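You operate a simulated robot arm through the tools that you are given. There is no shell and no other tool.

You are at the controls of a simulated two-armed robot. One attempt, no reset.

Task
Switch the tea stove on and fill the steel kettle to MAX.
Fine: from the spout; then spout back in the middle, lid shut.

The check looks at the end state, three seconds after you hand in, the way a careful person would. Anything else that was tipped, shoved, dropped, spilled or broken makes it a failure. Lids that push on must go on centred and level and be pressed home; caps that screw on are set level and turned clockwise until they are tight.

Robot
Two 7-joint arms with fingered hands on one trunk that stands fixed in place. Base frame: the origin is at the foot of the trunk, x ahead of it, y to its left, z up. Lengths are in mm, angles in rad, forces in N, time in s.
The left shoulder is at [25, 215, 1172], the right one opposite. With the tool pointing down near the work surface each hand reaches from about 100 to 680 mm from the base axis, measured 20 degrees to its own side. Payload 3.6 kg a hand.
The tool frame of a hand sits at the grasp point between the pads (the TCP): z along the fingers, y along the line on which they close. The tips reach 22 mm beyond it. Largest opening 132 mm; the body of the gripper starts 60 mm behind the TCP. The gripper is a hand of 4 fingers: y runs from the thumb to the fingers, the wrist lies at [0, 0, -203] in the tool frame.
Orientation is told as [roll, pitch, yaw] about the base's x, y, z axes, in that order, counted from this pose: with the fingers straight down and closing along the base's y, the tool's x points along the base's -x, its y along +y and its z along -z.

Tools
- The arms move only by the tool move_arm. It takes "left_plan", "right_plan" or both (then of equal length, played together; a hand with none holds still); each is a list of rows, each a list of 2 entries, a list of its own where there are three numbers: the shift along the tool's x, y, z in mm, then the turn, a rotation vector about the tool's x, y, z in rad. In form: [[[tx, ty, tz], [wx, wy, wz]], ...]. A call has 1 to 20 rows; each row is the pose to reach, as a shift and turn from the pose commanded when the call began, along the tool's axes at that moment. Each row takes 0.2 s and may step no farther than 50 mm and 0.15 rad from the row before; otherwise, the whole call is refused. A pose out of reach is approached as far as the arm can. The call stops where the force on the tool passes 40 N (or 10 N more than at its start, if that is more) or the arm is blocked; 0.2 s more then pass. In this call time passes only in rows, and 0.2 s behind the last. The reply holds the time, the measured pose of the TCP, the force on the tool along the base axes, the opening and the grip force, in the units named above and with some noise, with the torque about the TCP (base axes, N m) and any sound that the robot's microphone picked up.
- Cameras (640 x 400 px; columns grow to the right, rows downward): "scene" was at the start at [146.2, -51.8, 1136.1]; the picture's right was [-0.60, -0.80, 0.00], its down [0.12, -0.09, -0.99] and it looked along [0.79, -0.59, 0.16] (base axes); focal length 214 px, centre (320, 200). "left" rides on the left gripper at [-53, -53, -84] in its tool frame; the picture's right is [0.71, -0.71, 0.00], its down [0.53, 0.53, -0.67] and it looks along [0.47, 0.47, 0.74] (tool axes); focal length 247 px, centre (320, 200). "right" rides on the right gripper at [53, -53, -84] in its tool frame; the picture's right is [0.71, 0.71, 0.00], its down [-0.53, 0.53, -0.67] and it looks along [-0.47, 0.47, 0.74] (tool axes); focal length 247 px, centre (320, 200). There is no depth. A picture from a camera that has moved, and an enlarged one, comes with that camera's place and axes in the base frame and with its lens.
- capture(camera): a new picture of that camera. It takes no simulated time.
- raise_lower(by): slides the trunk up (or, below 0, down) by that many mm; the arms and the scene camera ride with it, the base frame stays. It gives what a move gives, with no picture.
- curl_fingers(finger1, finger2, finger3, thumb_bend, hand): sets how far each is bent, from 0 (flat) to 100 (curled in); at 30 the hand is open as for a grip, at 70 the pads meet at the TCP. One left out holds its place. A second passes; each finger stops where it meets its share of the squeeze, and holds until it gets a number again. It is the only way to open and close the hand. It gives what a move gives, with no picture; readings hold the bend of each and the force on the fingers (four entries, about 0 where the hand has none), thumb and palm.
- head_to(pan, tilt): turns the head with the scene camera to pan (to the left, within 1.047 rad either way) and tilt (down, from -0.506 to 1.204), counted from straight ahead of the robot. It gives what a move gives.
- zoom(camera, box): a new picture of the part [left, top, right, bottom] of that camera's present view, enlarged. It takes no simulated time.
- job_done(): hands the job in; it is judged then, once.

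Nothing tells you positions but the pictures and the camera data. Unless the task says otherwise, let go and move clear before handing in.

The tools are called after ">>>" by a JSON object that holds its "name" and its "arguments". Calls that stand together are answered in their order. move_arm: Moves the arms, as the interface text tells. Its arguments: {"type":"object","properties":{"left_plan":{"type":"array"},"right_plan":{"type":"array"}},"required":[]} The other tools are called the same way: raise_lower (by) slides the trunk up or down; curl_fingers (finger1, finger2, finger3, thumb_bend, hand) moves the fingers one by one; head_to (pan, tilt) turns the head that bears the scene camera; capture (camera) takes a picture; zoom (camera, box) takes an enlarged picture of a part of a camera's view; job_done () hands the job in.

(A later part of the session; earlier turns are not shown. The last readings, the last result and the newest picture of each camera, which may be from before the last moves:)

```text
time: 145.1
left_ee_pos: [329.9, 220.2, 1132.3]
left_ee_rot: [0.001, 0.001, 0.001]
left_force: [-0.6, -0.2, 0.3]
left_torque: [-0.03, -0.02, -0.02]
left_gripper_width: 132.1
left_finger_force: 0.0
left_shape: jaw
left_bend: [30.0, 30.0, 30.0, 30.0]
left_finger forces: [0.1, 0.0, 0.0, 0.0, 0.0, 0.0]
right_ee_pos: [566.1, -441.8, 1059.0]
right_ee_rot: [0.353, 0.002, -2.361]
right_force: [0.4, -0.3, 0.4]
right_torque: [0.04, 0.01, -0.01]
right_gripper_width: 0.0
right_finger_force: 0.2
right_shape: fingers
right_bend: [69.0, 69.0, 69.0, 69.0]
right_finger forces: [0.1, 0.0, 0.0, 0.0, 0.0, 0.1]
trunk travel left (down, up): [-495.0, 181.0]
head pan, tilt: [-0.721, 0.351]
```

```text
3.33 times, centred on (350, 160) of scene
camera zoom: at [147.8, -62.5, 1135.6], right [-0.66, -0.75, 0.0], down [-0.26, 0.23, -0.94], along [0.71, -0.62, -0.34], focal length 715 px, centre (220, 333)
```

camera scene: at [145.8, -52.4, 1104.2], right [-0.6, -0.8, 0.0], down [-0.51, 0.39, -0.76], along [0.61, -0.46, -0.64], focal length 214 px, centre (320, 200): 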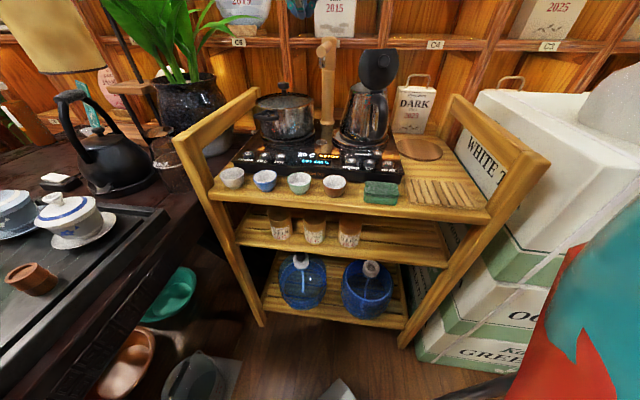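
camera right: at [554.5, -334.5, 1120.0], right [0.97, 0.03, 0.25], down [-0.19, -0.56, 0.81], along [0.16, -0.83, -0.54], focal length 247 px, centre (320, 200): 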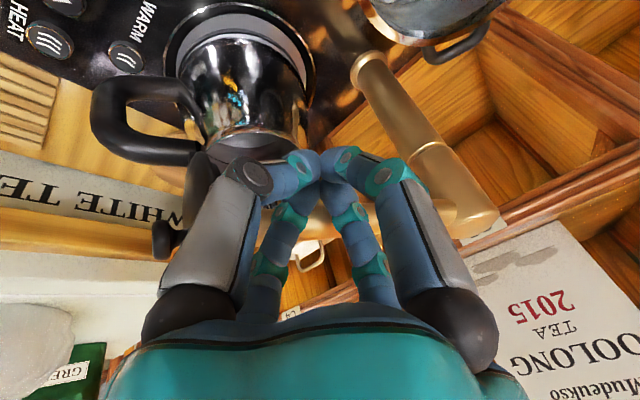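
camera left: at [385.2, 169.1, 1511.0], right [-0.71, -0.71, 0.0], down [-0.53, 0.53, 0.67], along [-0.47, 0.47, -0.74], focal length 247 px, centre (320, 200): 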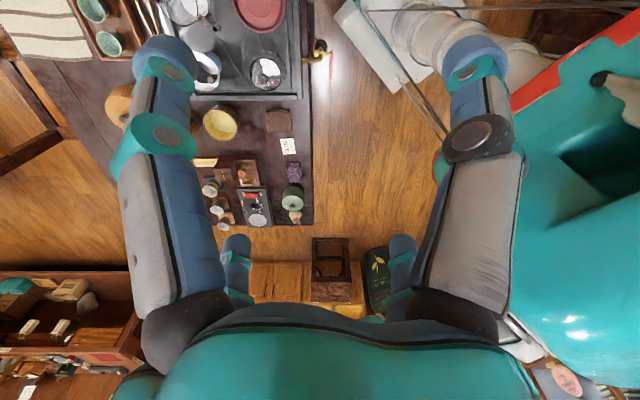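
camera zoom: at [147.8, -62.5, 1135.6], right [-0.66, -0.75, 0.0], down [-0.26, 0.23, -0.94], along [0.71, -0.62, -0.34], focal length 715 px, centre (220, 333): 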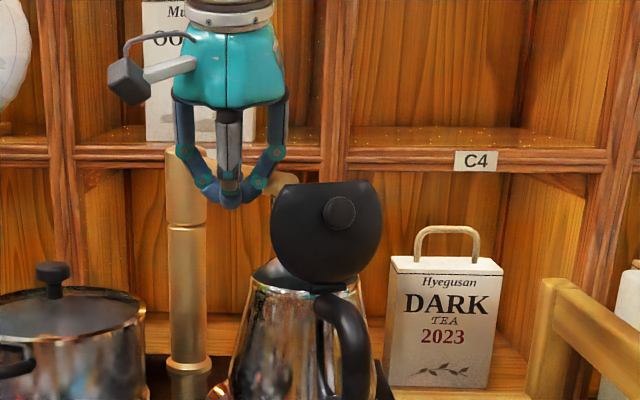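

The nozzle is now behind the lid from here. I back the hand off to the left and look from its camera.

>>> {"name": "move_arm", "arguments": {"right_plan": [[[14, -8, -6], [0, 0, 0]], [[42, -23, -19], [0, 0, 0]], [[55, -20, -60], [0, 0, 0]]]}}

>>> {"name": "capture", "arguments": {"camera": "right"}}

>>> {"name": "zoom", "arguments": {"camera": "right", "box": [140, 20, 380, 200]}}

```text
time: 145.8
left_ee_pos: [329.9, 220.8, 1132.4]
left_ee_rot: [0.001, -0.001, 0.001]
left_force: [-0.4, -0.3, -0.5]
left_torque: [0.05, 0.03, 0.01]
left_gripper_width: 131.9
left_finger_force: 0.1
left_shape: jaw
left_bend: [30.0, 30.0, 30.0, 30.0]
left_finger forces: [0.0, 0.0, 0.0, 0.0, 0.0, 0.0]
right_ee_pos: [576.2, -374.3, 1108.4]
right_ee_rot: [0.352, 0.002, -2.359]
right_force: [-1.0, -0.5, 0.1]
right_torque: [-0.02, -0.01, 0.0]
right_gripper_width: 0.1
right_finger_force: 0.0
right_shape: fingers
right_bend: [69.0, 69.0, 69.0, 69.0]
right_finger forces: [0.0, 0.0, 0.1, 0.0, 0.0, 0.1]
trunk travel left (down, up): [-495.0, 181.0]
head pan, tilt: [-0.721, 0.351]
```

```text
taken
camera right: at [558.5, -279.7, 1169.7], right [0.97, 0.03, 0.25], down [-0.19, -0.56, 0.81], along [0.16, -0.83, -0.54], focal length 247 px, centre (320, 200)
```

right: 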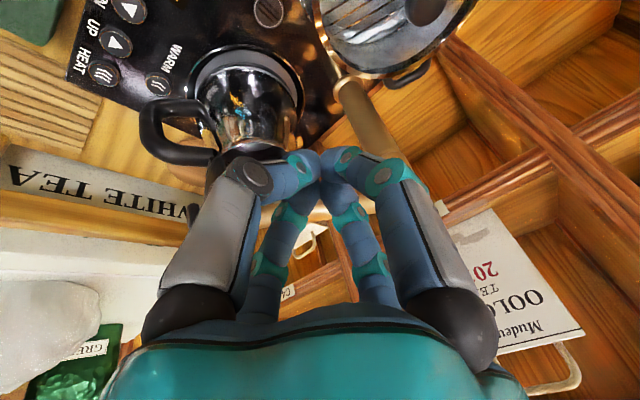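

```text
2.22 times, centred on (260, 110) of right
camera zoom: at [558.5, -279.7, 1169.7], right [0.97, 0.03, 0.25], down [-0.19, -0.56, 0.81], along [0.16, -0.83, -0.54], focal length 549 px, centre (453, 400)
```

zoom: 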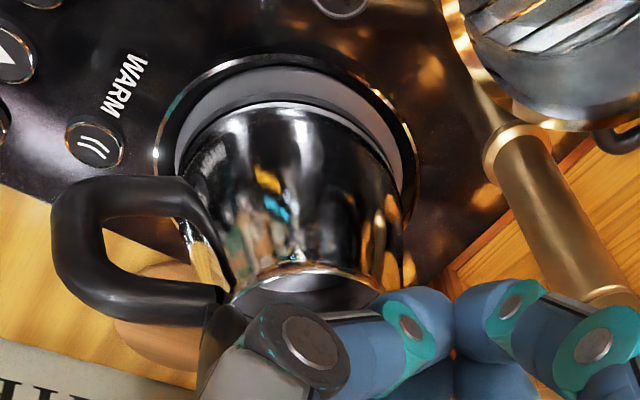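

I move the hand a little further back to see nozzle and opening together.

>>> {"name": "move_arm", "arguments": {"right_plan": [[[8, -18, -15], [0, 0, 0]], [[17, -36, -32], [0, 0, 0]], [[25, -50, -42], [0, 0, 0]]]}}

>>> {"name": "capture", "arguments": {"camera": "right"}}

>>> {"name": "zoom", "arguments": {"camera": "right", "box": [180, 20, 380, 180]}}

```text
time: 146.7
left_ee_pos: [330.2, 221.3, 1133.5]
left_ee_rot: [0.001, -0.001, -0.001]
left_force: [-0.6, -0.9, -1.0]
left_torque: [0.01, 0.01, 0.0]
left_gripper_width: 132.0
left_finger_force: 0.0
left_shape: jaw
left_bend: [30.0, 30.0, 30.0, 30.0]
left_finger forces: [0.0, 0.0, 0.0, 0.1, 0.1, 0.0]
right_ee_pos: [550.9, -313.2, 1130.7]
right_ee_rot: [0.353, 0.001, -2.36]
right_force: [-0.1, 0.0, 0.2]
right_torque: [0.0, 0.0, -0.01]
right_gripper_width: 0.0
right_finger_force: 0.2
right_shape: fingers
right_bend: [69.0, 69.0, 69.0, 69.0]
right_finger forces: [0.0, 0.1, 0.0, 0.0, 0.0, 0.0]
trunk travel left (down, up): [-495.0, 181.0]
head pan, tilt: [-0.721, 0.351]
```

```text
taken
camera right: at [533.6, -218.8, 1192.0], right [0.97, 0.03, 0.25], down [-0.19, -0.56, 0.81], along [0.16, -0.83, -0.54], focal length 247 px, centre (320, 200)
```

right: 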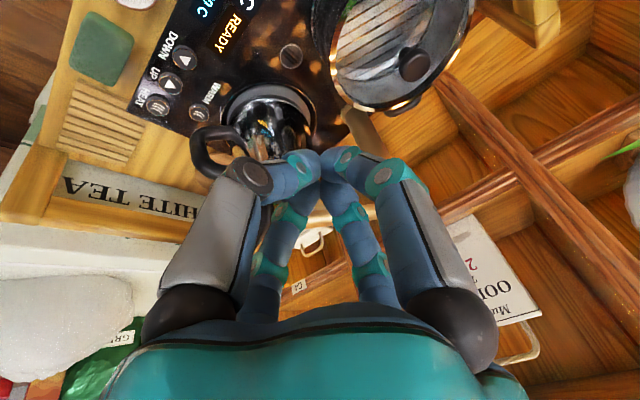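

```text
2.50 times, centred on (280, 100) of right
camera zoom: at [533.6, -218.8, 1192.0], right [0.97, 0.03, 0.25], down [-0.19, -0.56, 0.81], along [0.16, -0.83, -0.54], focal length 617 px, centre (420, 450)
```

zoom: 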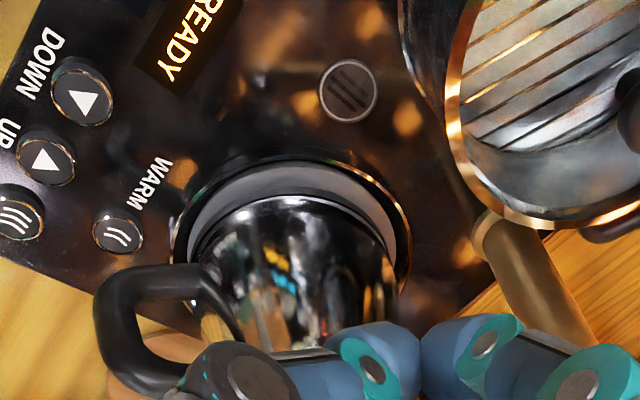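

The closed bundle blocks the view; I open the fingers and straighten the hand for a clear look down the middle.

>>> {"name": "move_arm", "arguments": {"right_plan": [[[-7, 0, -10], [0.118, 0, 0]], [[-20, 8, -5], [0.236, 0, 0]], [[-35, 15, 5], [0.353, 0, 0]]]}}

>>> {"name": "curl_fingers", "arguments": {"hand": "right", "finger1": 35, "finger2": 35, "finger3": 35, "thumb_bend": 35}}

>>> {"name": "capture", "arguments": {"camera": "right"}}

>>> {"name": "zoom", "arguments": {"camera": "right", "box": [220, 40, 420, 220]}}

```text
time: 147.4
left_ee_pos: [330.8, 220.2, 1131.7]
left_ee_rot: [0.0, 0.0, 0.0]
left_force: [0.0, 0.4, 0.1]
left_torque: [0.0, 0.02, 0.02]
left_gripper_width: 131.8
left_finger_force: 0.1
left_shape: jaw
left_bend: [30.0, 30.0, 30.0, 30.0]
left_finger forces: [0.0, 0.0, 0.0, 0.0, 0.0, 0.0]
right_ee_pos: [537.7, -351.6, 1130.1]
right_ee_rot: [-0.003, 0.004, -2.357]
right_force: [-0.6, -0.1, 0.6]
right_torque: [0.0, -0.01, -0.02]
right_gripper_width: 0.0
right_finger_force: 0.1
right_shape: fingers
right_bend: [69.0, 69.0, 69.0, 69.0]
right_finger forces: [0.0, 0.0, 0.0, 0.1, 0.1, 0.1]
trunk travel left (down, up): [-495.0, 181.0]
head pan, tilt: [-0.721, 0.351]
```

```text
time: 148.4
left_ee_pos: [329.4, 221.0, 1134.0]
left_ee_rot: [0.0, 0.001, -0.001]
left_force: [0.3, -0.4, -0.2]
left_torque: [-0.01, 0.0, -0.03]
left_gripper_width: 131.6
left_finger_force: 0.2
left_shape: jaw
left_bend: [30.0, 30.0, 30.0, 30.0]
left_finger forces: [0.0, 0.0, 0.0, 0.0, 0.1, 0.0]
right_ee_pos: [538.0, -349.3, 1129.3]
right_ee_rot: [-0.003, 0.001, -2.361]
right_force: [-0.2, 0.1, -0.1]
right_torque: [0.01, -0.01, 0.0]
right_gripper_width: 76.0
right_finger_force: 0.0
right_shape: fingers
right_bend: [35.0, 35.0, 35.0, 35.0]
right_finger forces: [0.0, 0.0, 0.0, 0.1, 0.0, 0.1]
trunk travel left (down, up): [-495.0, 181.0]
head pan, tilt: [-0.721, 0.351]
```

```text
taken
camera right: at [538.0, -273.7, 1215.3], right [1.0, 0.0, 0.0], down [0.0, -0.75, 0.67], along [0.0, -0.67, -0.75], focal length 247 px, centre (320, 200)
```

right: 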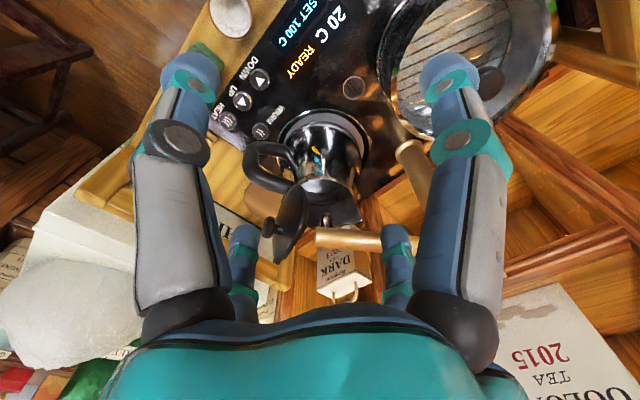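

```text
2.22 times, centred on (320, 130) of right
camera zoom: at [538.0, -273.7, 1215.3], right [1.0, 0.0, 0.0], down [0.0, -0.75, 0.67], along [0.0, -0.67, -0.75], focal length 549 px, centre (320, 356)
```

zoom: 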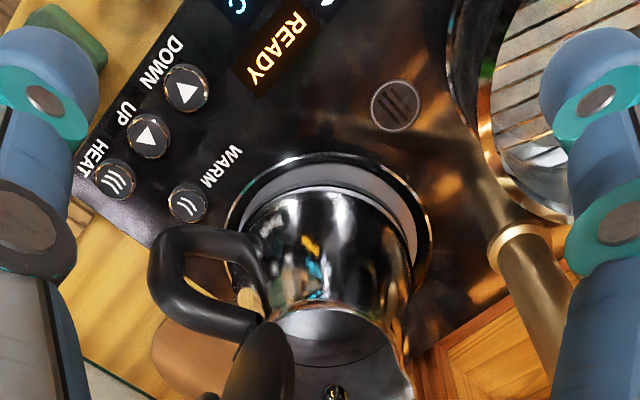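

Clear view. Zoom onto nozzle and opening.

>>> {"name": "zoom", "arguments": {"camera": "right", "box": [260, 150, 400, 270]}}

```text
3.33 times, centred on (330, 210) of right
camera zoom: at [538.0, -273.7, 1215.3], right [1.0, 0.0, 0.0], down [0.0, -0.75, 0.67], along [0.0, -0.67, -0.75], focal length 823 px, centre (287, 167)
```

zoom: 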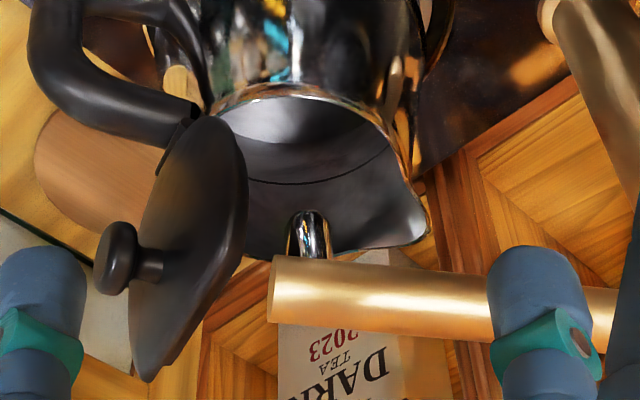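

The nozzle is over the opening but near its left edge (opening centre ≈ (541,-496), nozzle ≈ (544,-465)). I push the spout ~9° further to centre it.

>>> {"name": "curl_fingers", "arguments": {"hand": "right", "finger1": 70, "finger2": 70, "finger3": 70, "thumb_bend": 70}}

>>> {"name": "move_arm", "arguments": {"right_plan": [[[-9, 22, 0], [-0.117, 0, 0]], [[-18, 45, 0], [-0.233, 0, 0]], [[-27, 66, 0], [-0.35, 0, 0]]]}}

>>> {"name": "move_arm", "arguments": {"right_plan": [[[0, -8, 22], [0, 0, 0]], [[0, -16, 44], [0, 0, 0]], [[0, -24.5, 67], [0, 0, 0]]]}}

>>> {"name": "zoom", "arguments": {"camera": "scene", "box": [260, 90, 420, 220]}}

```text
time: 149.4
left_ee_pos: [330.6, 221.2, 1132.7]
left_ee_rot: [0.0, -0.001, 0.001]
left_force: [-0.5, -0.7, 0.3]
left_torque: [0.02, -0.01, -0.01]
left_gripper_width: 131.9
left_finger_force: 0.1
left_shape: jaw
left_bend: [30.0, 30.0, 30.0, 30.0]
left_finger forces: [0.1, 0.0, 0.1, 0.0, 0.0, 0.1]
right_ee_pos: [538.3, -349.9, 1130.4]
right_ee_rot: [-0.001, 0.003, -2.36]
right_force: [-1.0, -0.7, -0.4]
right_torque: [0.01, -0.02, -0.03]
right_gripper_width: 0.0
right_finger_force: 0.0
right_shape: fingers
right_bend: [69.0, 69.0, 69.0, 69.0]
right_finger forces: [0.0, 0.0, 0.0, 0.0, 0.0, 0.1]
trunk travel left (down, up): [-495.0, 181.0]
head pan, tilt: [-0.721, 0.351]
```

```text
time: 150.2
left_ee_pos: [330.6, 220.9, 1133.7]
left_ee_rot: [0.001, 0.0, 0.0]
left_force: [0.5, 0.2, -0.2]
left_torque: [-0.03, 0.0, -0.01]
left_gripper_width: 131.7
left_finger_force: 0.2
left_shape: jaw
left_bend: [30.0, 30.0, 30.0, 30.0]
left_finger forces: [0.1, 0.1, 0.1, 0.0, 0.1, 0.0]
right_ee_pos: [566.2, -417.8, 1130.0]
right_ee_rot: [0.349, 0.001, -2.36]
right_force: [-0.1, 0.5, -0.5]
right_torque: [-0.02, 0.0, -0.03]
right_gripper_width: 0.3
right_finger_force: 0.0
right_shape: fingers
right_bend: [69.0, 69.0, 69.0, 69.0]
right_finger forces: [0.0, 0.0, 0.0, 0.0, 0.0, 0.0]
trunk travel left (down, up): [-495.0, 181.0]
head pan, tilt: [-0.721, 0.351]
```

```text
time: 151.1
left_ee_pos: [330.8, 220.7, 1133.7]
left_ee_rot: [0.0, 0.001, -0.001]
left_force: [0.0, 0.2, -0.1]
left_torque: [0.01, -0.03, 0.01]
left_gripper_width: 131.9
left_finger_force: 0.1
left_shape: jaw
left_bend: [30.0, 30.0, 30.0, 30.0]
left_finger forces: [0.0, 0.0, 0.0, 0.2, 0.1, 0.0]
right_ee_pos: [565.0, -416.0, 1058.9]
right_ee_rot: [0.348, 0.003, -2.36]
right_force: [0.1, 0.0, 0.5]
right_torque: [0.01, -0.02, 0.02]
right_gripper_width: 0.0
right_finger_force: 0.1
right_shape: fingers
right_bend: [69.0, 69.0, 69.0, 69.0]
right_finger forces: [0.0, 0.0, 0.0, 0.0, 0.0, 0.0]
trunk travel left (down, up): [-495.0, 181.0]
head pan, tilt: [-0.721, 0.351]
```

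```text
3.08 times, centred on (340, 155) of scene
camera zoom: at [148.1, -62.7, 1135.6], right [-0.66, -0.75, 0.0], down [-0.26, 0.23, -0.94], along [0.71, -0.62, -0.34], focal length 660 px, centre (258, 338)
```

zoom: 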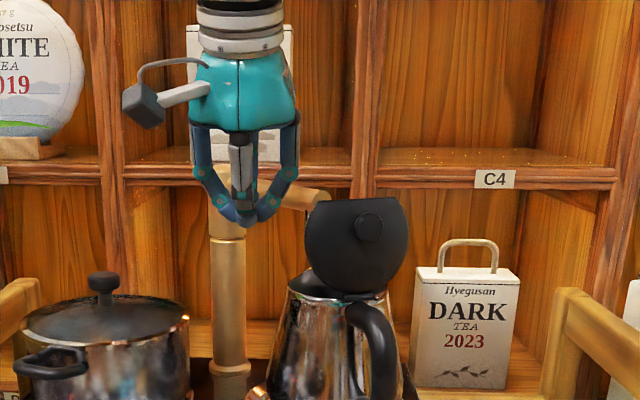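

Now push gently toward −y.

>>> {"name": "move_arm", "arguments": {"right_plan": [[[-6, 4.8, 1.8], [0, 0, 0]], [[-12, 9.6, 3.5], [0, 0, 0]], [[-18, 14.4, 5.3], [0, 0, 0]], [[-24, 19.1, 7], [0, 0, 0]], [[-30, 23.9, 8.8], [0, 0, 0]], [[-35.9, 28.7, 10.5], [0, 0, 0]]]}}

>>> {"name": "move_arm", "arguments": {"right_plan": [[[8, -6, -3], [0, 0, 0]], [[35, -22, -18], [0, 0, 0]], [[45, -16, -65], [0, 0, 0]], [[62, -45, -68], [0.12, 0, 0]], [[72, -70, -60], [0.24, 0, 0]], [[75, -90, -55], [0.35, 0, 0]]]}}

>>> {"name": "curl_fingers", "arguments": {"hand": "right", "finger1": 35, "finger2": 35, "finger3": 35, "thumb_bend": 35}}

>>> {"name": "capture", "arguments": {"camera": "right"}}

```text
time: 152.4
left_ee_pos: [330.7, 220.6, 1133.8]
left_ee_rot: [0.001, 0.001, 0.0]
left_force: [-0.1, 0.2, 0.7]
left_torque: [-0.03, 0.0, -0.01]
left_gripper_width: 131.7
left_finger_force: 0.0
left_shape: jaw
left_bend: [30.0, 30.0, 30.0, 30.0]
left_finger forces: [0.0, 0.0, 0.0, 0.1, 0.0, 0.0]
right_ee_pos: [561.2, -463.3, 1058.9]
right_ee_rot: [0.347, 0.003, -2.358]
right_force: [0.8, -0.1, -0.3]
right_torque: [0.0, -0.01, 0.0]
right_gripper_width: 0.2
right_finger_force: 0.1
right_shape: fingers
right_bend: [69.0, 69.0, 69.0, 69.0]
right_finger forces: [0.0, 0.0, 0.0, 0.0, 0.0, 0.0]
trunk travel left (down, up): [-495.0, 181.0]
head pan, tilt: [-0.721, 0.351]
```

```text
time: 153.8
left_ee_pos: [329.6, 220.1, 1133.0]
left_ee_rot: [0.0, -0.001, 0.001]
left_force: [0.6, -0.6, -0.7]
left_torque: [-0.01, 0.03, 0.02]
left_gripper_width: 131.7
left_finger_force: 0.1
left_shape: jaw
left_bend: [30.0, 30.0, 30.0, 30.0]
left_finger forces: [0.1, 0.0, 0.0, 0.1, 0.0, 0.1]
right_ee_pos: [540.5, -336.6, 1078.7]
right_ee_rot: [-0.004, 0.001, -2.359]
right_force: [0.4, 0.2, 0.7]
right_torque: [0.0, 0.02, -0.04]
right_gripper_width: 0.0
right_finger_force: 0.2
right_shape: fingers
right_bend: [69.0, 69.0, 69.0, 69.0]
right_finger forces: [0.0, 0.0, 0.0, 0.1, 0.0, 0.0]
trunk travel left (down, up): [-495.0, 181.0]
head pan, tilt: [-0.721, 0.351]
```

```text
time: 154.8
left_ee_pos: [330.4, 220.7, 1132.8]
left_ee_rot: [0.0, -0.001, 0.002]
left_force: [-0.1, 0.5, 0.4]
left_torque: [0.02, -0.01, 0.01]
left_gripper_width: 131.9
left_finger_force: 0.2
left_shape: jaw
left_bend: [30.0, 30.0, 30.0, 30.0]
left_finger forces: [0.1, 0.0, 0.0, 0.0, 0.1, 0.0]
right_ee_pos: [541.8, -336.7, 1080.9]
right_ee_rot: [-0.003, 0.003, -2.36]
right_force: [0.2, 0.0, -0.3]
right_torque: [0.01, 0.01, -0.01]
right_gripper_width: 75.9
right_finger_force: 0.1
right_shape: fingers
right_bend: [35.0, 35.0, 35.0, 35.0]
right_finger forces: [0.1, 0.0, 0.0, 0.1, 0.1, 0.1]
trunk travel left (down, up): [-495.0, 181.0]
head pan, tilt: [-0.721, 0.351]
```

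```text
taken
camera right: at [541.5, -260.7, 1164.8], right [1.0, 0.0, 0.0], down [0.0, -0.75, 0.67], along [0.0, -0.67, -0.75], focal length 247 px, centre (320, 200)
```

right: 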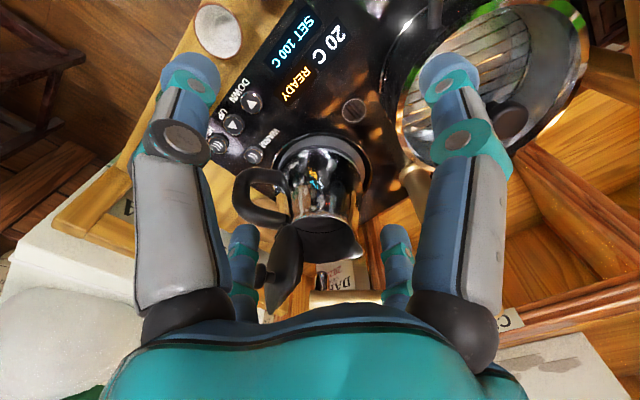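

Raise a bit for a better look and zoom.

>>> {"name": "move_arm", "arguments": {"right_plan": [[[0, 0, -25], [0, 0, 0]], [[0, 0, -55], [0, 0, 0]]]}}

>>> {"name": "zoom", "arguments": {"camera": "right", "box": [250, 130, 410, 270]}}

```text
time: 155.4
left_ee_pos: [330.3, 221.1, 1132.4]
left_ee_rot: [0.002, -0.001, 0.001]
left_force: [-0.8, -0.1, -0.3]
left_torque: [-0.01, 0.0, -0.01]
left_gripper_width: 131.9
left_finger_force: 0.0
left_shape: jaw
left_bend: [30.0, 30.0, 30.0, 30.0]
left_finger forces: [0.0, 0.1, 0.1, 0.0, 0.0, 0.1]
right_ee_pos: [542.2, -336.7, 1135.3]
right_ee_rot: [-0.002, 0.0, -2.36]
right_force: [0.0, -0.1, 0.1]
right_torque: [0.0, -0.01, -0.01]
right_gripper_width: 75.9
right_finger_force: 0.0
right_shape: fingers
right_bend: [35.0, 35.0, 35.0, 35.0]
right_finger forces: [0.0, 0.1, 0.1, 0.0, 0.0, 0.1]
trunk travel left (down, up): [-495.0, 181.0]
head pan, tilt: [-0.721, 0.351]
```

```text
2.86 times, centred on (330, 200) of right
camera zoom: at [541.6, -260.1, 1220.6], right [1.0, 0.0, 0.0], down [0.0, -0.75, 0.67], along [0.0, -0.67, -0.75], focal length 706 px, centre (291, 200)
```

zoom: 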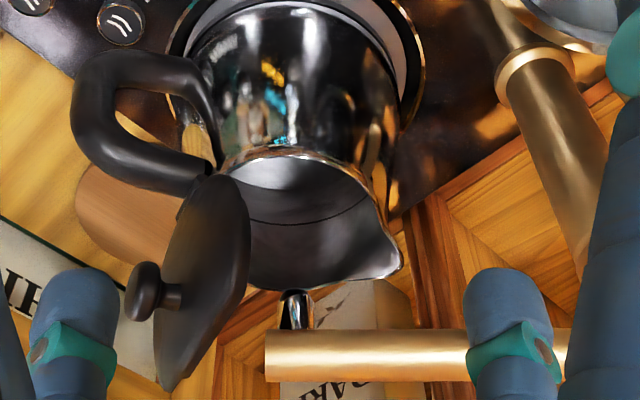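

The nozzle is now at ≈(544,-491), centred over the opening. Now the FILL button: set the pointing finger and hover over FILL.

>>> {"name": "curl_fingers", "arguments": {"hand": "right", "finger1": 100, "finger2": 62, "finger3": 100, "thumb_bend": 100}}

>>> {"name": "head_to", "arguments": {"pan": -0.65, "tilt": 0.6}}

>>> {"name": "move_arm", "arguments": {"right_plan": [[[20, -10, 5], [0, 0, 0]], [[45, -22, 20], [-0.05, 0, 0]], [[70, -35, 55], [-0.11, 0, 0]], [[92, -46, 95], [-0.18, 0, 0]], [[110, -55, 140], [-0.24, 0, 0]], [[122, -60.6, 180], [-0.3, 0, 0]]]}}

>>> {"name": "capture", "arguments": {"camera": "scene"}}

>>> {"name": "zoom", "arguments": {"camera": "scene", "box": [200, 80, 360, 220]}}

```text
time: 156.4
left_ee_pos: [330.6, 220.3, 1132.4]
left_ee_rot: [0.0, 0.002, 0.0]
left_force: [-1.3, -0.7, -0.7]
left_torque: [-0.02, -0.01, 0.05]
left_gripper_width: 131.8
left_finger_force: 0.1
left_shape: jaw
left_bend: [30.0, 30.0, 30.0, 30.0]
left_finger forces: [0.1, 0.0, 0.0, 0.0, 0.0, 0.0]
right_ee_pos: [541.8, -336.0, 1134.4]
right_ee_rot: [-0.002, 0.002, -2.358]
right_force: [-0.8, -0.8, -1.2]
right_torque: [-0.02, 0.0, -0.04]
right_gripper_width: 18.8
right_finger_force: 0.1
right_shape: fingers
right_bend: [89.0, 62.0, 89.0, 100.0]
right_finger forces: [0.0, 0.1, 0.1, 0.0, 0.0, 0.0]
trunk travel left (down, up): [-495.0, 181.0]
head pan, tilt: [-0.721, 0.351]
```

```text
time: 157.2
left_ee_pos: [330.5, 221.3, 1131.5]
left_ee_rot: [0.0, 0.0, 0.0]
left_force: [-0.3, 1.2, 0.1]
left_torque: [-0.01, -0.04, 0.0]
left_gripper_width: 131.7
left_finger_force: 0.0
left_shape: jaw
left_bend: [30.0, 30.0, 30.0, 30.0]
left_finger forces: [0.0, 0.0, 0.0, 0.0, 0.1, 0.1]
right_ee_pos: [541.8, -336.1, 1135.3]
right_ee_rot: [0.0, 0.002, -2.361]
right_force: [1.3, 0.5, -0.7]
right_torque: [0.0, 0.04, -0.01]
right_gripper_width: 14.8
right_finger_force: 0.0
right_shape: fingers
right_bend: [97.0, 62.0, 97.0, 100.0]
right_finger forces: [0.0, 0.1, 0.0, 0.1, 0.0, 0.0]
trunk travel left (down, up): [-495.0, 181.0]
head pan, tilt: [-0.649, 0.6]
```

```text
time: 158.6
left_ee_pos: [330.1, 220.5, 1133.0]
left_ee_rot: [0.0, 0.001, -0.001]
left_force: [-0.3, -0.3, 0.2]
left_torque: [0.02, 0.03, -0.02]
left_gripper_width: 131.9
left_finger_force: 0.1
left_shape: jaw
left_bend: [30.0, 30.0, 30.0, 30.0]
left_finger forces: [0.1, 0.1, 0.0, 0.0, 0.0, 0.0]
right_ee_pos: [586.0, -206.1, 954.7]
right_ee_rot: [0.3, 0.0, -2.361]
right_force: [-0.1, -0.3, -0.2]
right_torque: [0.0, -0.01, 0.01]
right_gripper_width: 14.8
right_finger_force: 0.1
right_shape: fingers
right_bend: [97.0, 62.0, 97.0, 100.0]
right_finger forces: [0.0, 0.0, 0.0, 0.1, 0.1, 0.0]
trunk travel left (down, up): [-495.0, 181.0]
head pan, tilt: [-0.649, 0.6]
```

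```text
taken
camera scene: at [148.7, -54.2, 1112.8], right [-0.6, -0.8, 0.0], down [-0.45, 0.34, -0.82], along [0.66, -0.5, -0.57], focal length 214 px, centre (320, 200)
```

scene: 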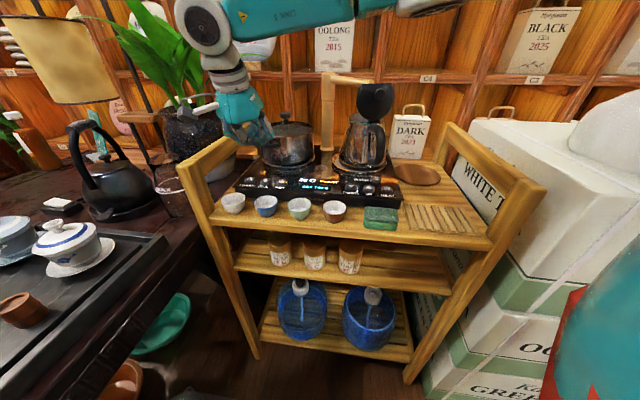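

```text
2.86 times, centred on (280, 150) of scene
camera zoom: at [148.7, -54.2, 1112.8], right [-0.6, -0.8, 0.0], down [-0.45, 0.34, -0.82], along [0.66, -0.5, -0.57], focal length 613 px, centre (434, 343)
```

zoom: 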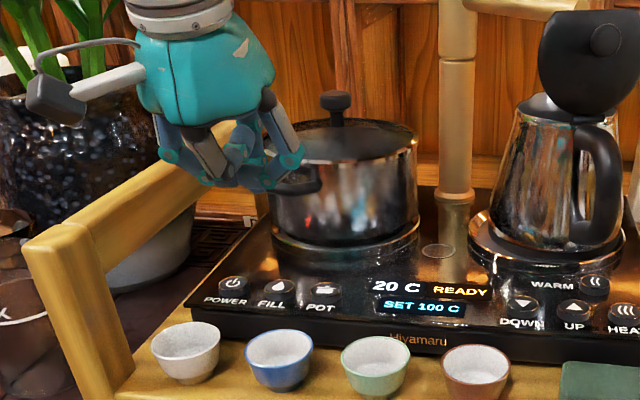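

Hover position is right. I descend to ~30 mm above FILL and check clearance to the pot handle.

>>> {"name": "move_arm", "arguments": {"right_plan": [[[0, -6, 19], [0, 0, 0]], [[0, -12, 38], [0, 0, 0]], [[0, -18, 58], [0, 0, 0]]]}}

>>> {"name": "zoom", "arguments": {"camera": "scene", "box": [220, 110, 340, 210]}}

>>> {"name": "capture", "arguments": {"camera": "right"}}

```text
time: 159.4
left_ee_pos: [330.3, 219.1, 1132.0]
left_ee_rot: [0.002, 0.001, 0.001]
left_force: [0.8, 0.2, 0.5]
left_torque: [0.02, -0.02, -0.02]
left_gripper_width: 131.8
left_finger_force: 0.0
left_shape: jaw
left_bend: [30.0, 30.0, 30.0, 30.0]
left_finger forces: [0.0, 0.0, 0.0, 0.1, 0.0, 0.1]
right_ee_pos: [585.8, -207.0, 893.4]
right_ee_rot: [0.297, 0.002, -2.359]
right_force: [0.3, -0.1, 0.2]
right_torque: [-0.02, -0.03, 0.04]
right_gripper_width: 14.7
right_finger_force: 0.0
right_shape: fingers
right_bend: [97.0, 62.0, 97.0, 100.0]
right_finger forces: [0.0, 0.0, 0.1, 0.0, 0.0, 0.0]
trunk travel left (down, up): [-495.0, 181.0]
head pan, tilt: [-0.649, 0.6]
```

```text
4.00 times, centred on (280, 160) of scene
camera zoom: at [148.6, -54.4, 1112.8], right [-0.6, -0.8, 0.0], down [-0.45, 0.34, -0.82], along [0.66, -0.5, -0.57], focal length 858 px, centre (480, 360)
```

zoom: 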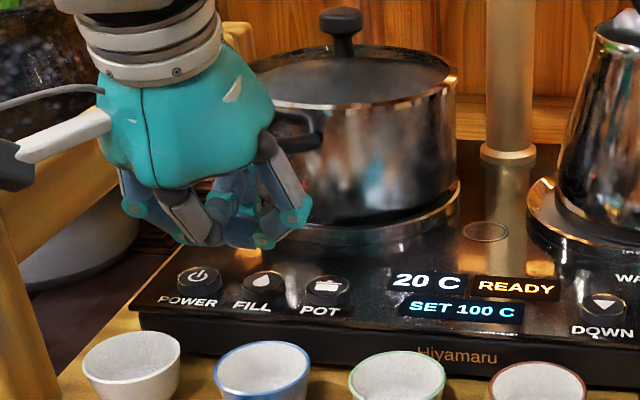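

```text
taken
camera right: at [570.4, -114.9, 958.8], right [0.98, 0.02, 0.21], down [-0.16, -0.59, 0.79], along [0.14, -0.81, -0.57], focal length 247 px, centre (320, 200)
```

right: 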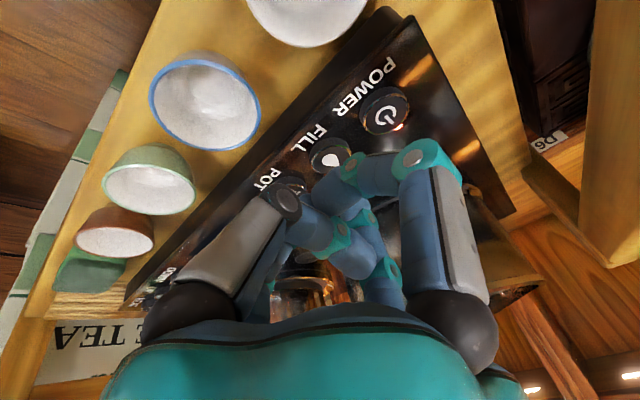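

Aligned (small correction of 3–4 mm). I press FILL and come back up slightly, then look.

>>> {"name": "move_arm", "arguments": {"right_plan": [[[2, -2.3, 8], [0, 0, 0]], [[3.9, -4.6, 15], [0, 0, 0]], [[3.9, -6.8, 21], [0, 0, 0]], [[3.9, -7.8, 24.5], [0, 0, 0]], [[3.9, -8.9, 28], [0, 0, 0]]]}}

>>> {"name": "zoom", "arguments": {"camera": "scene", "box": [220, 60, 420, 210]}}

```text
time: 160.6
left_ee_pos: [329.1, 220.9, 1133.3]
left_ee_rot: [0.0, -0.001, -0.002]
left_force: [-0.3, -0.8, 0.7]
left_torque: [0.03, 0.0, -0.01]
left_gripper_width: 132.0
left_finger_force: 0.0
left_shape: jaw
left_bend: [30.0, 30.0, 30.0, 30.0]
left_finger forces: [0.1, 0.0, 0.0, 0.0, 0.1, 0.0]
right_ee_pos: [588.3, -203.5, 867.5]
right_ee_rot: [0.3, 0.005, -2.358]
right_force: [0.0, 0.6, 3.9]
right_torque: [-0.08, -0.04, 0.02]
right_gripper_width: 14.8
right_finger_force: 1.7
right_shape: fingers
right_bend: [97.0, 62.0, 97.0, 100.0]
right_finger forces: [0.0, 3.8, 0.0, 0.1, 0.0, 0.1]
trunk travel left (down, up): [-495.0, 181.0]
head pan, tilt: [-0.649, 0.6]
heard: click
```

```text
2.67 times, centred on (320, 135) of scene
camera zoom: at [147.9, -54.2, 1113.0], right [-0.6, -0.8, 0.0], down [-0.45, 0.34, -0.82], along [0.66, -0.5, -0.57], focal length 572 px, centre (320, 373)
```

zoom: 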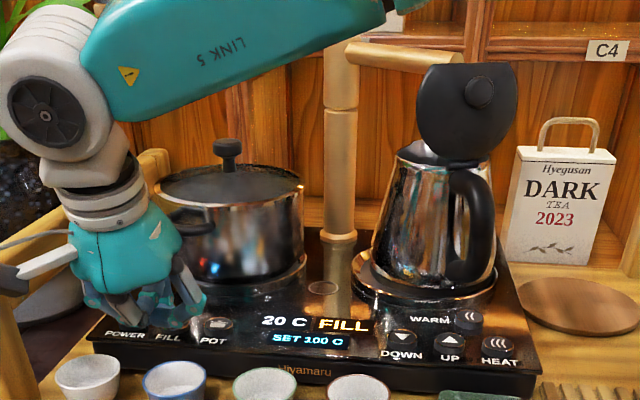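

Display shows FILL. I lift the finger and check for sound or changes.

>>> {"name": "move_arm", "arguments": {"right_plan": [[[0, 3, -9], [0, 0, 0]]]}}

>>> {"name": "zoom", "arguments": {"camera": "scene", "box": [220, 60, 420, 210]}}

```text
time: 161.0
left_ee_pos: [330.1, 221.1, 1133.2]
left_ee_rot: [0.001, -0.001, 0.0]
left_force: [-1.1, -0.5, -0.1]
left_torque: [0.03, -0.03, 0.01]
left_gripper_width: 132.0
left_finger_force: 0.0
left_shape: jaw
left_bend: [30.0, 30.0, 30.0, 30.0]
left_finger forces: [0.0, 0.1, 0.0, 0.1, 0.0, 0.0]
right_ee_pos: [588.6, -204.7, 875.2]
right_ee_rot: [0.299, 0.0, -2.359]
right_force: [-0.6, -0.9, -0.2]
right_torque: [0.01, 0.0, 0.01]
right_gripper_width: 14.6
right_finger_force: 0.0
right_shape: fingers
right_bend: [97.0, 62.0, 97.0, 100.0]
right_finger forces: [0.0, 0.1, 0.0, 0.1, 0.1, 0.0]
trunk travel left (down, up): [-495.0, 181.0]
head pan, tilt: [-0.649, 0.6]
```

```text
2.67 times, centred on (320, 135) of scene
camera zoom: at [148.2, -54.4, 1112.9], right [-0.6, -0.8, 0.0], down [-0.45, 0.34, -0.82], along [0.66, -0.5, -0.57], focal length 572 px, centre (320, 373)
```

zoom: 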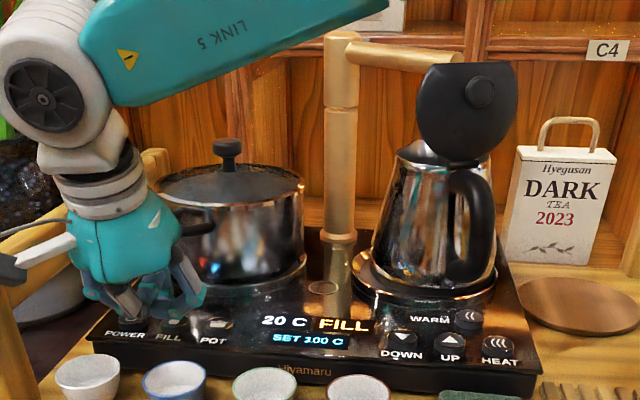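

It is running. To be safe I stop it again after this short burst and go look at the level.

>>> {"name": "move_arm", "arguments": {"right_plan": [[[0, -1.5, 5], [0, 0, 0]], [[0, -3.2, 10], [0, 0, 0]]]}}

>>> {"name": "zoom", "arguments": {"camera": "scene", "box": [220, 60, 420, 210]}}

```text
time: 161.6
left_ee_pos: [330.3, 221.6, 1131.9]
left_ee_rot: [0.0, 0.0, 0.001]
left_force: [0.3, -0.5, 0.4]
left_torque: [0.02, -0.01, 0.0]
left_gripper_width: 131.6
left_finger_force: 0.2
left_shape: jaw
left_bend: [30.0, 30.0, 30.0, 30.0]
left_finger forces: [0.0, 0.0, 0.1, 0.1, 0.0, 0.1]
right_ee_pos: [586.4, -204.3, 866.0]
right_ee_rot: [0.299, 0.004, -2.358]
right_force: [0.1, 0.0, 4.7]
right_torque: [-0.09, -0.12, 0.03]
right_gripper_width: 14.9
right_finger_force: 2.5
right_shape: fingers
right_bend: [97.0, 62.0, 97.0, 100.0]
right_finger forces: [0.1, 4.7, 0.0, 0.0, 0.1, 0.1]
trunk travel left (down, up): [-495.0, 181.0]
head pan, tilt: [-0.649, 0.6]
heard: click
```

```text
2.67 times, centred on (320, 135) of scene
camera zoom: at [147.7, -54.2, 1113.1], right [-0.6, -0.8, 0.0], down [-0.45, 0.34, -0.82], along [0.66, -0.5, -0.57], focal length 572 px, centre (320, 373)
```

zoom: 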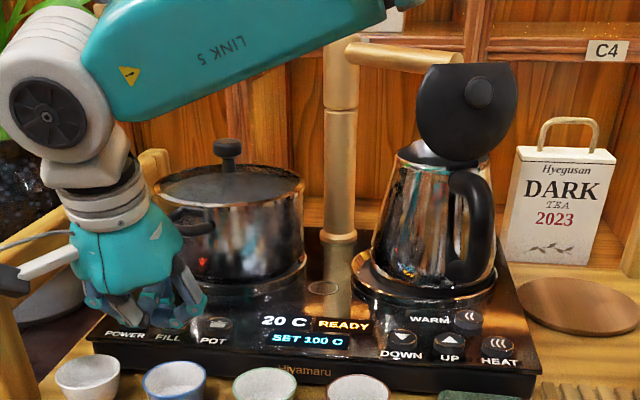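

READY again: FILL toggles. I rise to the viewing pose and open the fingers to check the level.

>>> {"name": "move_arm", "arguments": {"right_plan": [[[0, 9, -30], [0, 0, 0]], [[0, 22, -70], [0.05, 0, 0]], [[-8, 34, -115], [0.11, 0, 0]], [[-30, 48, -160], [0.17, 0, 0]], [[-60, 68, -200], [0.23, 0, 0]], [[-90, 95, -230], [0.3, 0, 0]], [[-122, 125, -240], [0.3, 0, 0]]]}}

>>> {"name": "curl_fingers", "arguments": {"hand": "right", "finger1": 35, "finger2": 35, "finger3": 35, "thumb_bend": 35}}

>>> {"name": "capture", "arguments": {"camera": "right"}}

>>> {"name": "zoom", "arguments": {"camera": "right", "box": [250, 130, 410, 270]}}

```text
refused: row 4 steps farther than a row can; nothing moved
```

```text
time: 162.6
left_ee_pos: [328.7, 222.6, 1132.9]
left_ee_rot: [0.001, 0.0, 0.001]
left_force: [0.3, 0.0, -0.4]
left_torque: [0.0, 0.0, -0.01]
left_gripper_width: 132.0
left_finger_force: 0.1
left_shape: jaw
left_bend: [30.0, 30.0, 30.0, 30.0]
left_finger forces: [0.0, 0.1, 0.0, 0.1, 0.1, 0.0]
right_ee_pos: [588.0, -204.9, 867.3]
right_ee_rot: [0.3, 0.003, -2.36]
right_force: [3.6, 1.3, 18.9]
right_torque: [-0.59, 0.46, 0.08]
right_gripper_width: 76.1
right_finger_force: 9.2
right_shape: fingers
right_bend: [35.0, 35.0, 38.0, 35.0]
right_finger forces: [0.1, 0.1, 18.9, 0.0, 0.1, 0.0]
trunk travel left (down, up): [-495.0, 181.0]
head pan, tilt: [-0.649, 0.6]
```

```text
taken
camera right: at [572.3, -112.2, 931.4], right [0.98, 0.02, 0.21], down [-0.16, -0.59, 0.79], along [0.14, -0.81, -0.57], focal length 247 px, centre (320, 200)
```

right: 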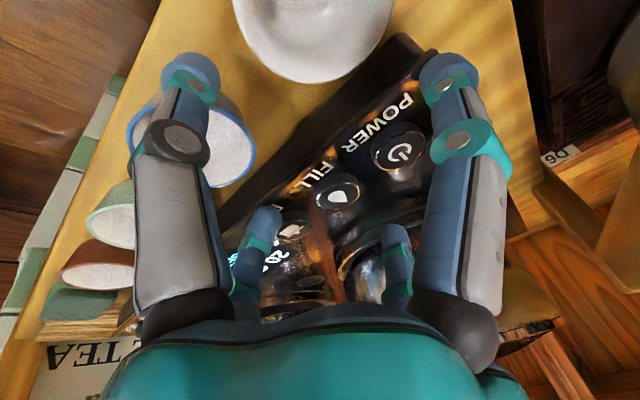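

```text
2.86 times, centred on (330, 200) of right
camera zoom: at [572.3, -112.2, 931.4], right [0.98, 0.02, 0.21], down [-0.16, -0.59, 0.79], along [0.14, -0.81, -0.57], focal length 706 px, centre (291, 200)
```

zoom: 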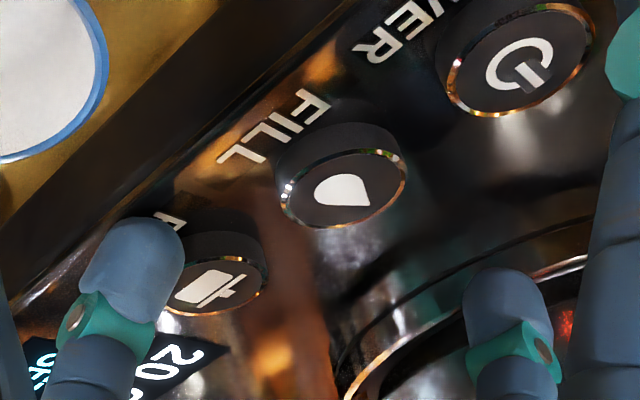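

My move was refused (too big a step) and the fingers opened at the panel; finger3 now presses near POT. I check the display, then lift straight up.

>>> {"name": "zoom", "arguments": {"camera": "scene", "box": [220, 100, 420, 220]}}

>>> {"name": "move_arm", "arguments": {"right_plan": [[[0, 4, -13], [0, 0, 0]], [[0, 12, -38], [0, 0, 0]]]}}

>>> {"name": "zoom", "arguments": {"camera": "scene", "box": [200, 80, 420, 230]}}

```text
3.20 times, centred on (320, 160) of scene
camera zoom: at [147.2, -53.8, 1113.2], right [-0.6, -0.8, 0.0], down [-0.45, 0.34, -0.83], along [0.66, -0.5, -0.56], focal length 686 px, centre (320, 328)
```

zoom: 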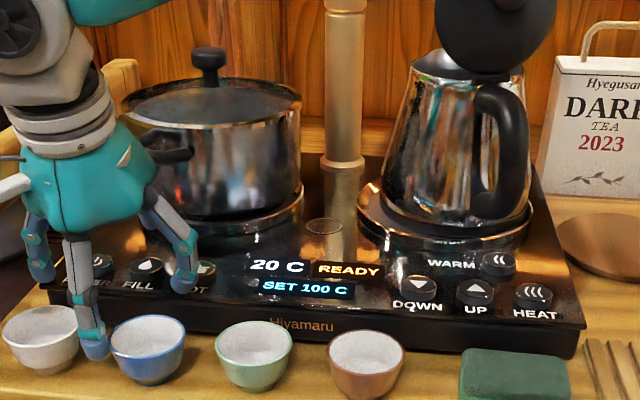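

```text
time: 163.2
left_ee_pos: [329.6, 220.9, 1133.2]
left_ee_rot: [0.0, 0.002, -0.001]
left_force: [0.8, 0.4, -0.1]
left_torque: [0.03, -0.01, 0.01]
left_gripper_width: 131.8
left_finger_force: 0.0
left_shape: jaw
left_bend: [30.0, 30.0, 30.0, 30.0]
left_finger forces: [0.0, 0.0, 0.0, 0.0, 0.1, 0.0]
right_ee_pos: [587.0, -204.1, 903.2]
right_ee_rot: [0.296, 0.0, -2.358]
right_force: [0.3, 0.4, -1.0]
right_torque: [0.0, 0.01, 0.05]
right_gripper_width: 76.3
right_finger_force: 0.1
right_shape: fingers
right_bend: [35.0, 35.0, 35.0, 35.0]
right_finger forces: [0.0, 0.0, 0.0, 0.1, 0.0, 0.0]
trunk travel left (down, up): [-495.0, 181.0]
head pan, tilt: [-0.649, 0.6]
```

```text
2.67 times, centred on (310, 155) of scene
camera zoom: at [148.0, -54.3, 1112.9], right [-0.6, -0.8, 0.0], down [-0.45, 0.34, -0.82], along [0.66, -0.5, -0.57], focal length 572 px, centre (347, 320)
```

zoom: 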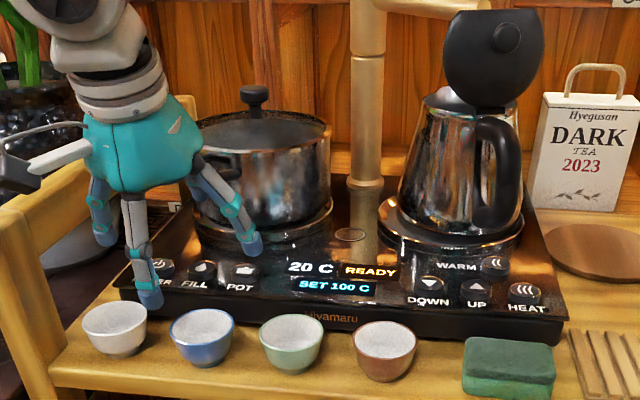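

No harm: still READY and the cups are untouched. I go up and over to the viewing pose with open fingers.

>>> {"name": "move_arm", "arguments": {"right_plan": [[[0, 13, -43], [0, 0, 0]], [[0, 27, -86], [0, 0, 0]], [[0, 40, -129], [0, 0, 0]], [[-31, 62, -147], [0.1, 0, 0]], [[-63, 84, -166], [0.2, 0, 0]], [[-94, 106, -185], [0.3, 0, 0]], [[-125, 128, -203], [0.3, 0, 0]]]}}

>>> {"name": "zoom", "arguments": {"camera": "right", "box": [250, 130, 410, 270]}}

```text
time: 164.8
left_ee_pos: [329.1, 219.9, 1134.7]
left_ee_rot: [0.001, -0.001, 0.001]
left_force: [-0.9, -0.5, -0.2]
left_torque: [0.02, -0.02, 0.0]
left_gripper_width: 132.0
left_finger_force: 0.1
left_shape: jaw
left_bend: [30.0, 30.0, 30.0, 30.0]
left_finger forces: [0.0, 0.0, 0.1, 0.0, 0.1, 0.0]
right_ee_pos: [543.4, -337.3, 1135.6]
right_ee_rot: [-0.002, 0.001, -2.358]
right_force: [-0.2, 0.0, -0.3]
right_torque: [-0.02, 0.0, 0.0]
right_gripper_width: 76.4
right_finger_force: 0.0
right_shape: fingers
right_bend: [35.0, 35.0, 35.0, 35.0]
right_finger forces: [0.0, 0.0, 0.1, 0.0, 0.1, 0.1]
trunk travel left (down, up): [-495.0, 181.0]
head pan, tilt: [-0.649, 0.6]
```

```text
2.86 times, centred on (330, 200) of right
camera zoom: at [543.5, -261.2, 1221.2], right [1.0, 0.0, 0.0], down [0.0, -0.75, 0.67], along [0.0, -0.67, -0.75], focal length 706 px, centre (291, 200)
```

zoom: 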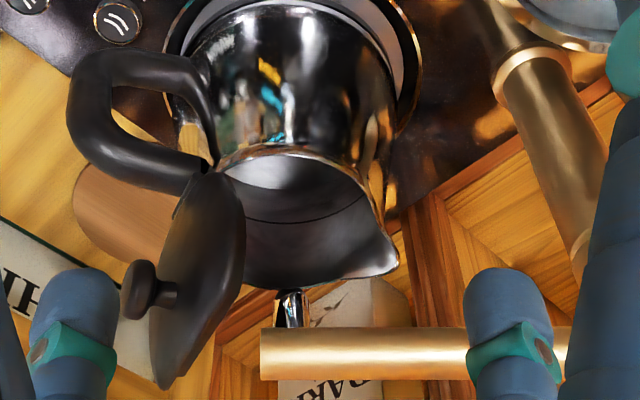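

Same view as before; I zoom in on the interior.

>>> {"name": "zoom", "arguments": {"camera": "right", "box": [295, 175, 375, 240]}}

```text
6.15 times, centred on (335, 208) of right
camera zoom: at [543.5, -261.2, 1221.2], right [1.0, 0.0, 0.0], down [0.0, -0.75, 0.67], along [0.0, -0.67, -0.75], focal length 1520 px, centre (228, 154)
```

zoom: 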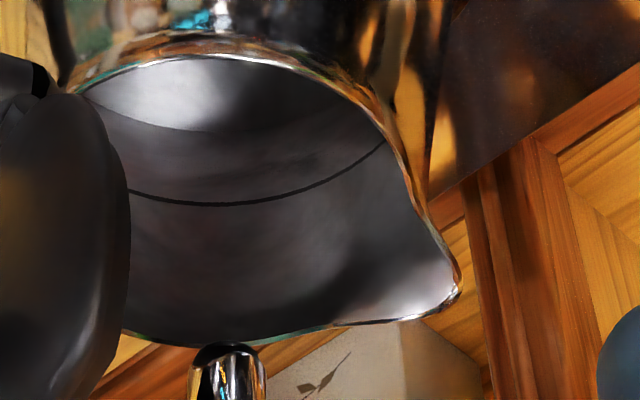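

A thin ring line runs round the inside (~50 mm below the rim). To be sure it is the MAX line, I look at the other inner wall from a different angle.

>>> {"name": "move_arm", "arguments": {"right_plan": [[[-1, 8, 0], [0, 0, 0.128]], [[-2, 17, 0], [0, 0, 0.256]], [[-3, 25, 0], [0, 0, 0.384]], [[-4, 34, 0], [0, 0, 0.512]], [[-4, 42, 0], [0, 0, 0.64]]]}}

>>> {"name": "capture", "arguments": {"camera": "right"}}

```text
time: 166.0
left_ee_pos: [330.4, 220.3, 1132.2]
left_ee_rot: [0.001, 0.001, -0.001]
left_force: [0.1, -0.1, -0.2]
left_torque: [0.0, -0.01, 0.0]
left_gripper_width: 132.0
left_finger_force: 0.0
left_shape: jaw
left_bend: [30.0, 30.0, 30.0, 30.0]
left_finger forces: [0.0, 0.0, 0.0, 0.0, 0.0, 0.0]
right_ee_pos: [570.0, -370.5, 1135.8]
right_ee_rot: [-0.002, 0.001, -3.003]
right_force: [0.8, 0.2, -0.5]
right_torque: [0.0, 0.04, 0.02]
right_gripper_width: 76.1
right_finger_force: 0.0
right_shape: fingers
right_bend: [35.0, 35.0, 35.0, 35.0]
right_finger forces: [0.1, 0.1, 0.1, 0.0, 0.0, 0.1]
trunk travel left (down, up): [-495.0, 181.0]
head pan, tilt: [-0.649, 0.6]
```

```text
taken
camera right: at [616.0, -309.2, 1220.0], right [0.8, -0.6, 0.0], down [-0.45, -0.6, 0.67], along [-0.4, -0.53, -0.75], focal length 247 px, centre (320, 200)
```

right: 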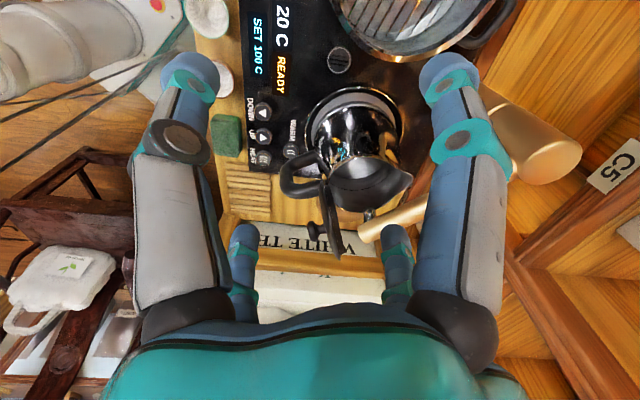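

>>> {"name": "zoom", "arguments": {"camera": "right", "box": [310, 145, 420, 230]}}

```text
4.71 times, centred on (365, 188) of right
camera zoom: at [616.0, -309.2, 1220.0], right [0.8, -0.6, 0.0], down [-0.45, -0.6, 0.67], along [-0.4, -0.53, -0.75], focal length 1162 px, centre (108, 259)
```

zoom: 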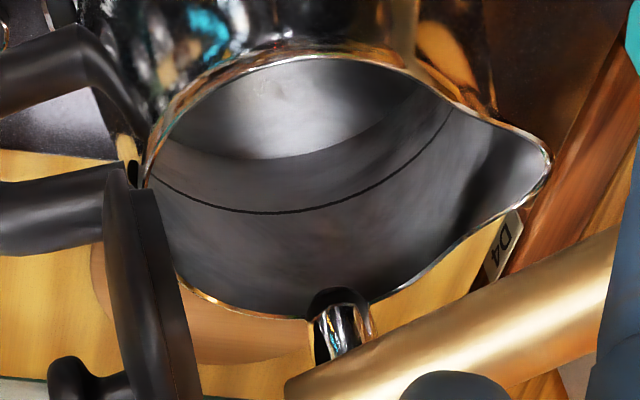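

One clear ring line inside – that must be MAX; the surface below it is still low. I go back to FILL for a longer burst: first the pointer shape.

>>> {"name": "curl_fingers", "arguments": {"hand": "right", "finger1": 100, "finger2": 62, "finger3": 100, "thumb_bend": 100}}

>>> {"name": "move_arm", "arguments": {"right_plan": [[[7, -28, 8], [-0.048, 0.016, -0.106]], [[14, -56, 28], [-0.097, 0.032, -0.213]], [[21, -84, 62], [-0.145, 0.048, -0.319]], [[28, -110, 98], [-0.193, 0.064, -0.425]], [[34, -134, 135], [-0.242, 0.08, -0.532]], [[39, -152, 175], [-0.29, 0.096, -0.638]], [[41, -162, 216], [-0.29, 0.096, -0.638]]]}}

>>> {"name": "zoom", "arguments": {"camera": "scene", "box": [220, 110, 340, 210]}}

```text
time: 167.0
left_ee_pos: [329.7, 220.2, 1133.3]
left_ee_rot: [-0.001, -0.001, -0.001]
left_force: [0.5, 0.9, 0.1]
left_torque: [0.01, 0.01, 0.01]
left_gripper_width: 131.8
left_finger_force: 0.1
left_shape: jaw
left_bend: [30.0, 30.0, 30.0, 30.0]
left_finger forces: [0.0, 0.1, 0.0, 0.0, 0.0, 0.1]
right_ee_pos: [571.6, -369.1, 1135.6]
right_ee_rot: [-0.004, 0.001, -2.998]
right_force: [0.1, -0.4, 0.0]
right_torque: [0.02, -0.05, -0.02]
right_gripper_width: 18.7
right_finger_force: 0.1
right_shape: fingers
right_bend: [89.0, 62.0, 89.0, 100.0]
right_finger forces: [0.0, 0.1, 0.0, 0.0, 0.0, 0.0]
trunk travel left (down, up): [-495.0, 181.0]
head pan, tilt: [-0.649, 0.6]
```

```text
time: 168.6
left_ee_pos: [331.1, 220.9, 1133.2]
left_ee_rot: [0.001, 0.0, 0.0]
left_force: [0.1, 0.3, -1.0]
left_torque: [0.04, 0.0, 0.0]
left_gripper_width: 131.8
left_finger_force: 0.0
left_shape: jaw
left_bend: [30.0, 30.0, 30.0, 30.0]
left_finger forces: [0.0, 0.0, 0.0, 0.0, 0.0, 0.1]
right_ee_pos: [588.7, -202.2, 920.6]
right_ee_rot: [0.298, 0.001, -2.356]
right_force: [0.6, -0.1, -0.8]
right_torque: [0.02, 0.04, 0.01]
right_gripper_width: 14.4
right_finger_force: 0.0
right_shape: fingers
right_bend: [97.0, 62.0, 97.0, 100.0]
right_finger forces: [0.1, 0.0, 0.0, 0.0, 0.0, 0.0]
trunk travel left (down, up): [-495.0, 181.0]
head pan, tilt: [-0.649, 0.6]
```

```text
4.00 times, centred on (280, 160) of scene
camera zoom: at [148.7, -54.3, 1112.8], right [-0.6, -0.8, 0.0], down [-0.45, 0.34, -0.82], along [0.66, -0.5, -0.57], focal length 858 px, centre (480, 360)
```

zoom: 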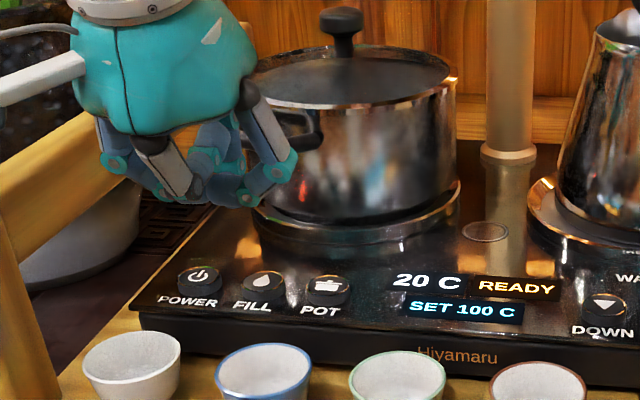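

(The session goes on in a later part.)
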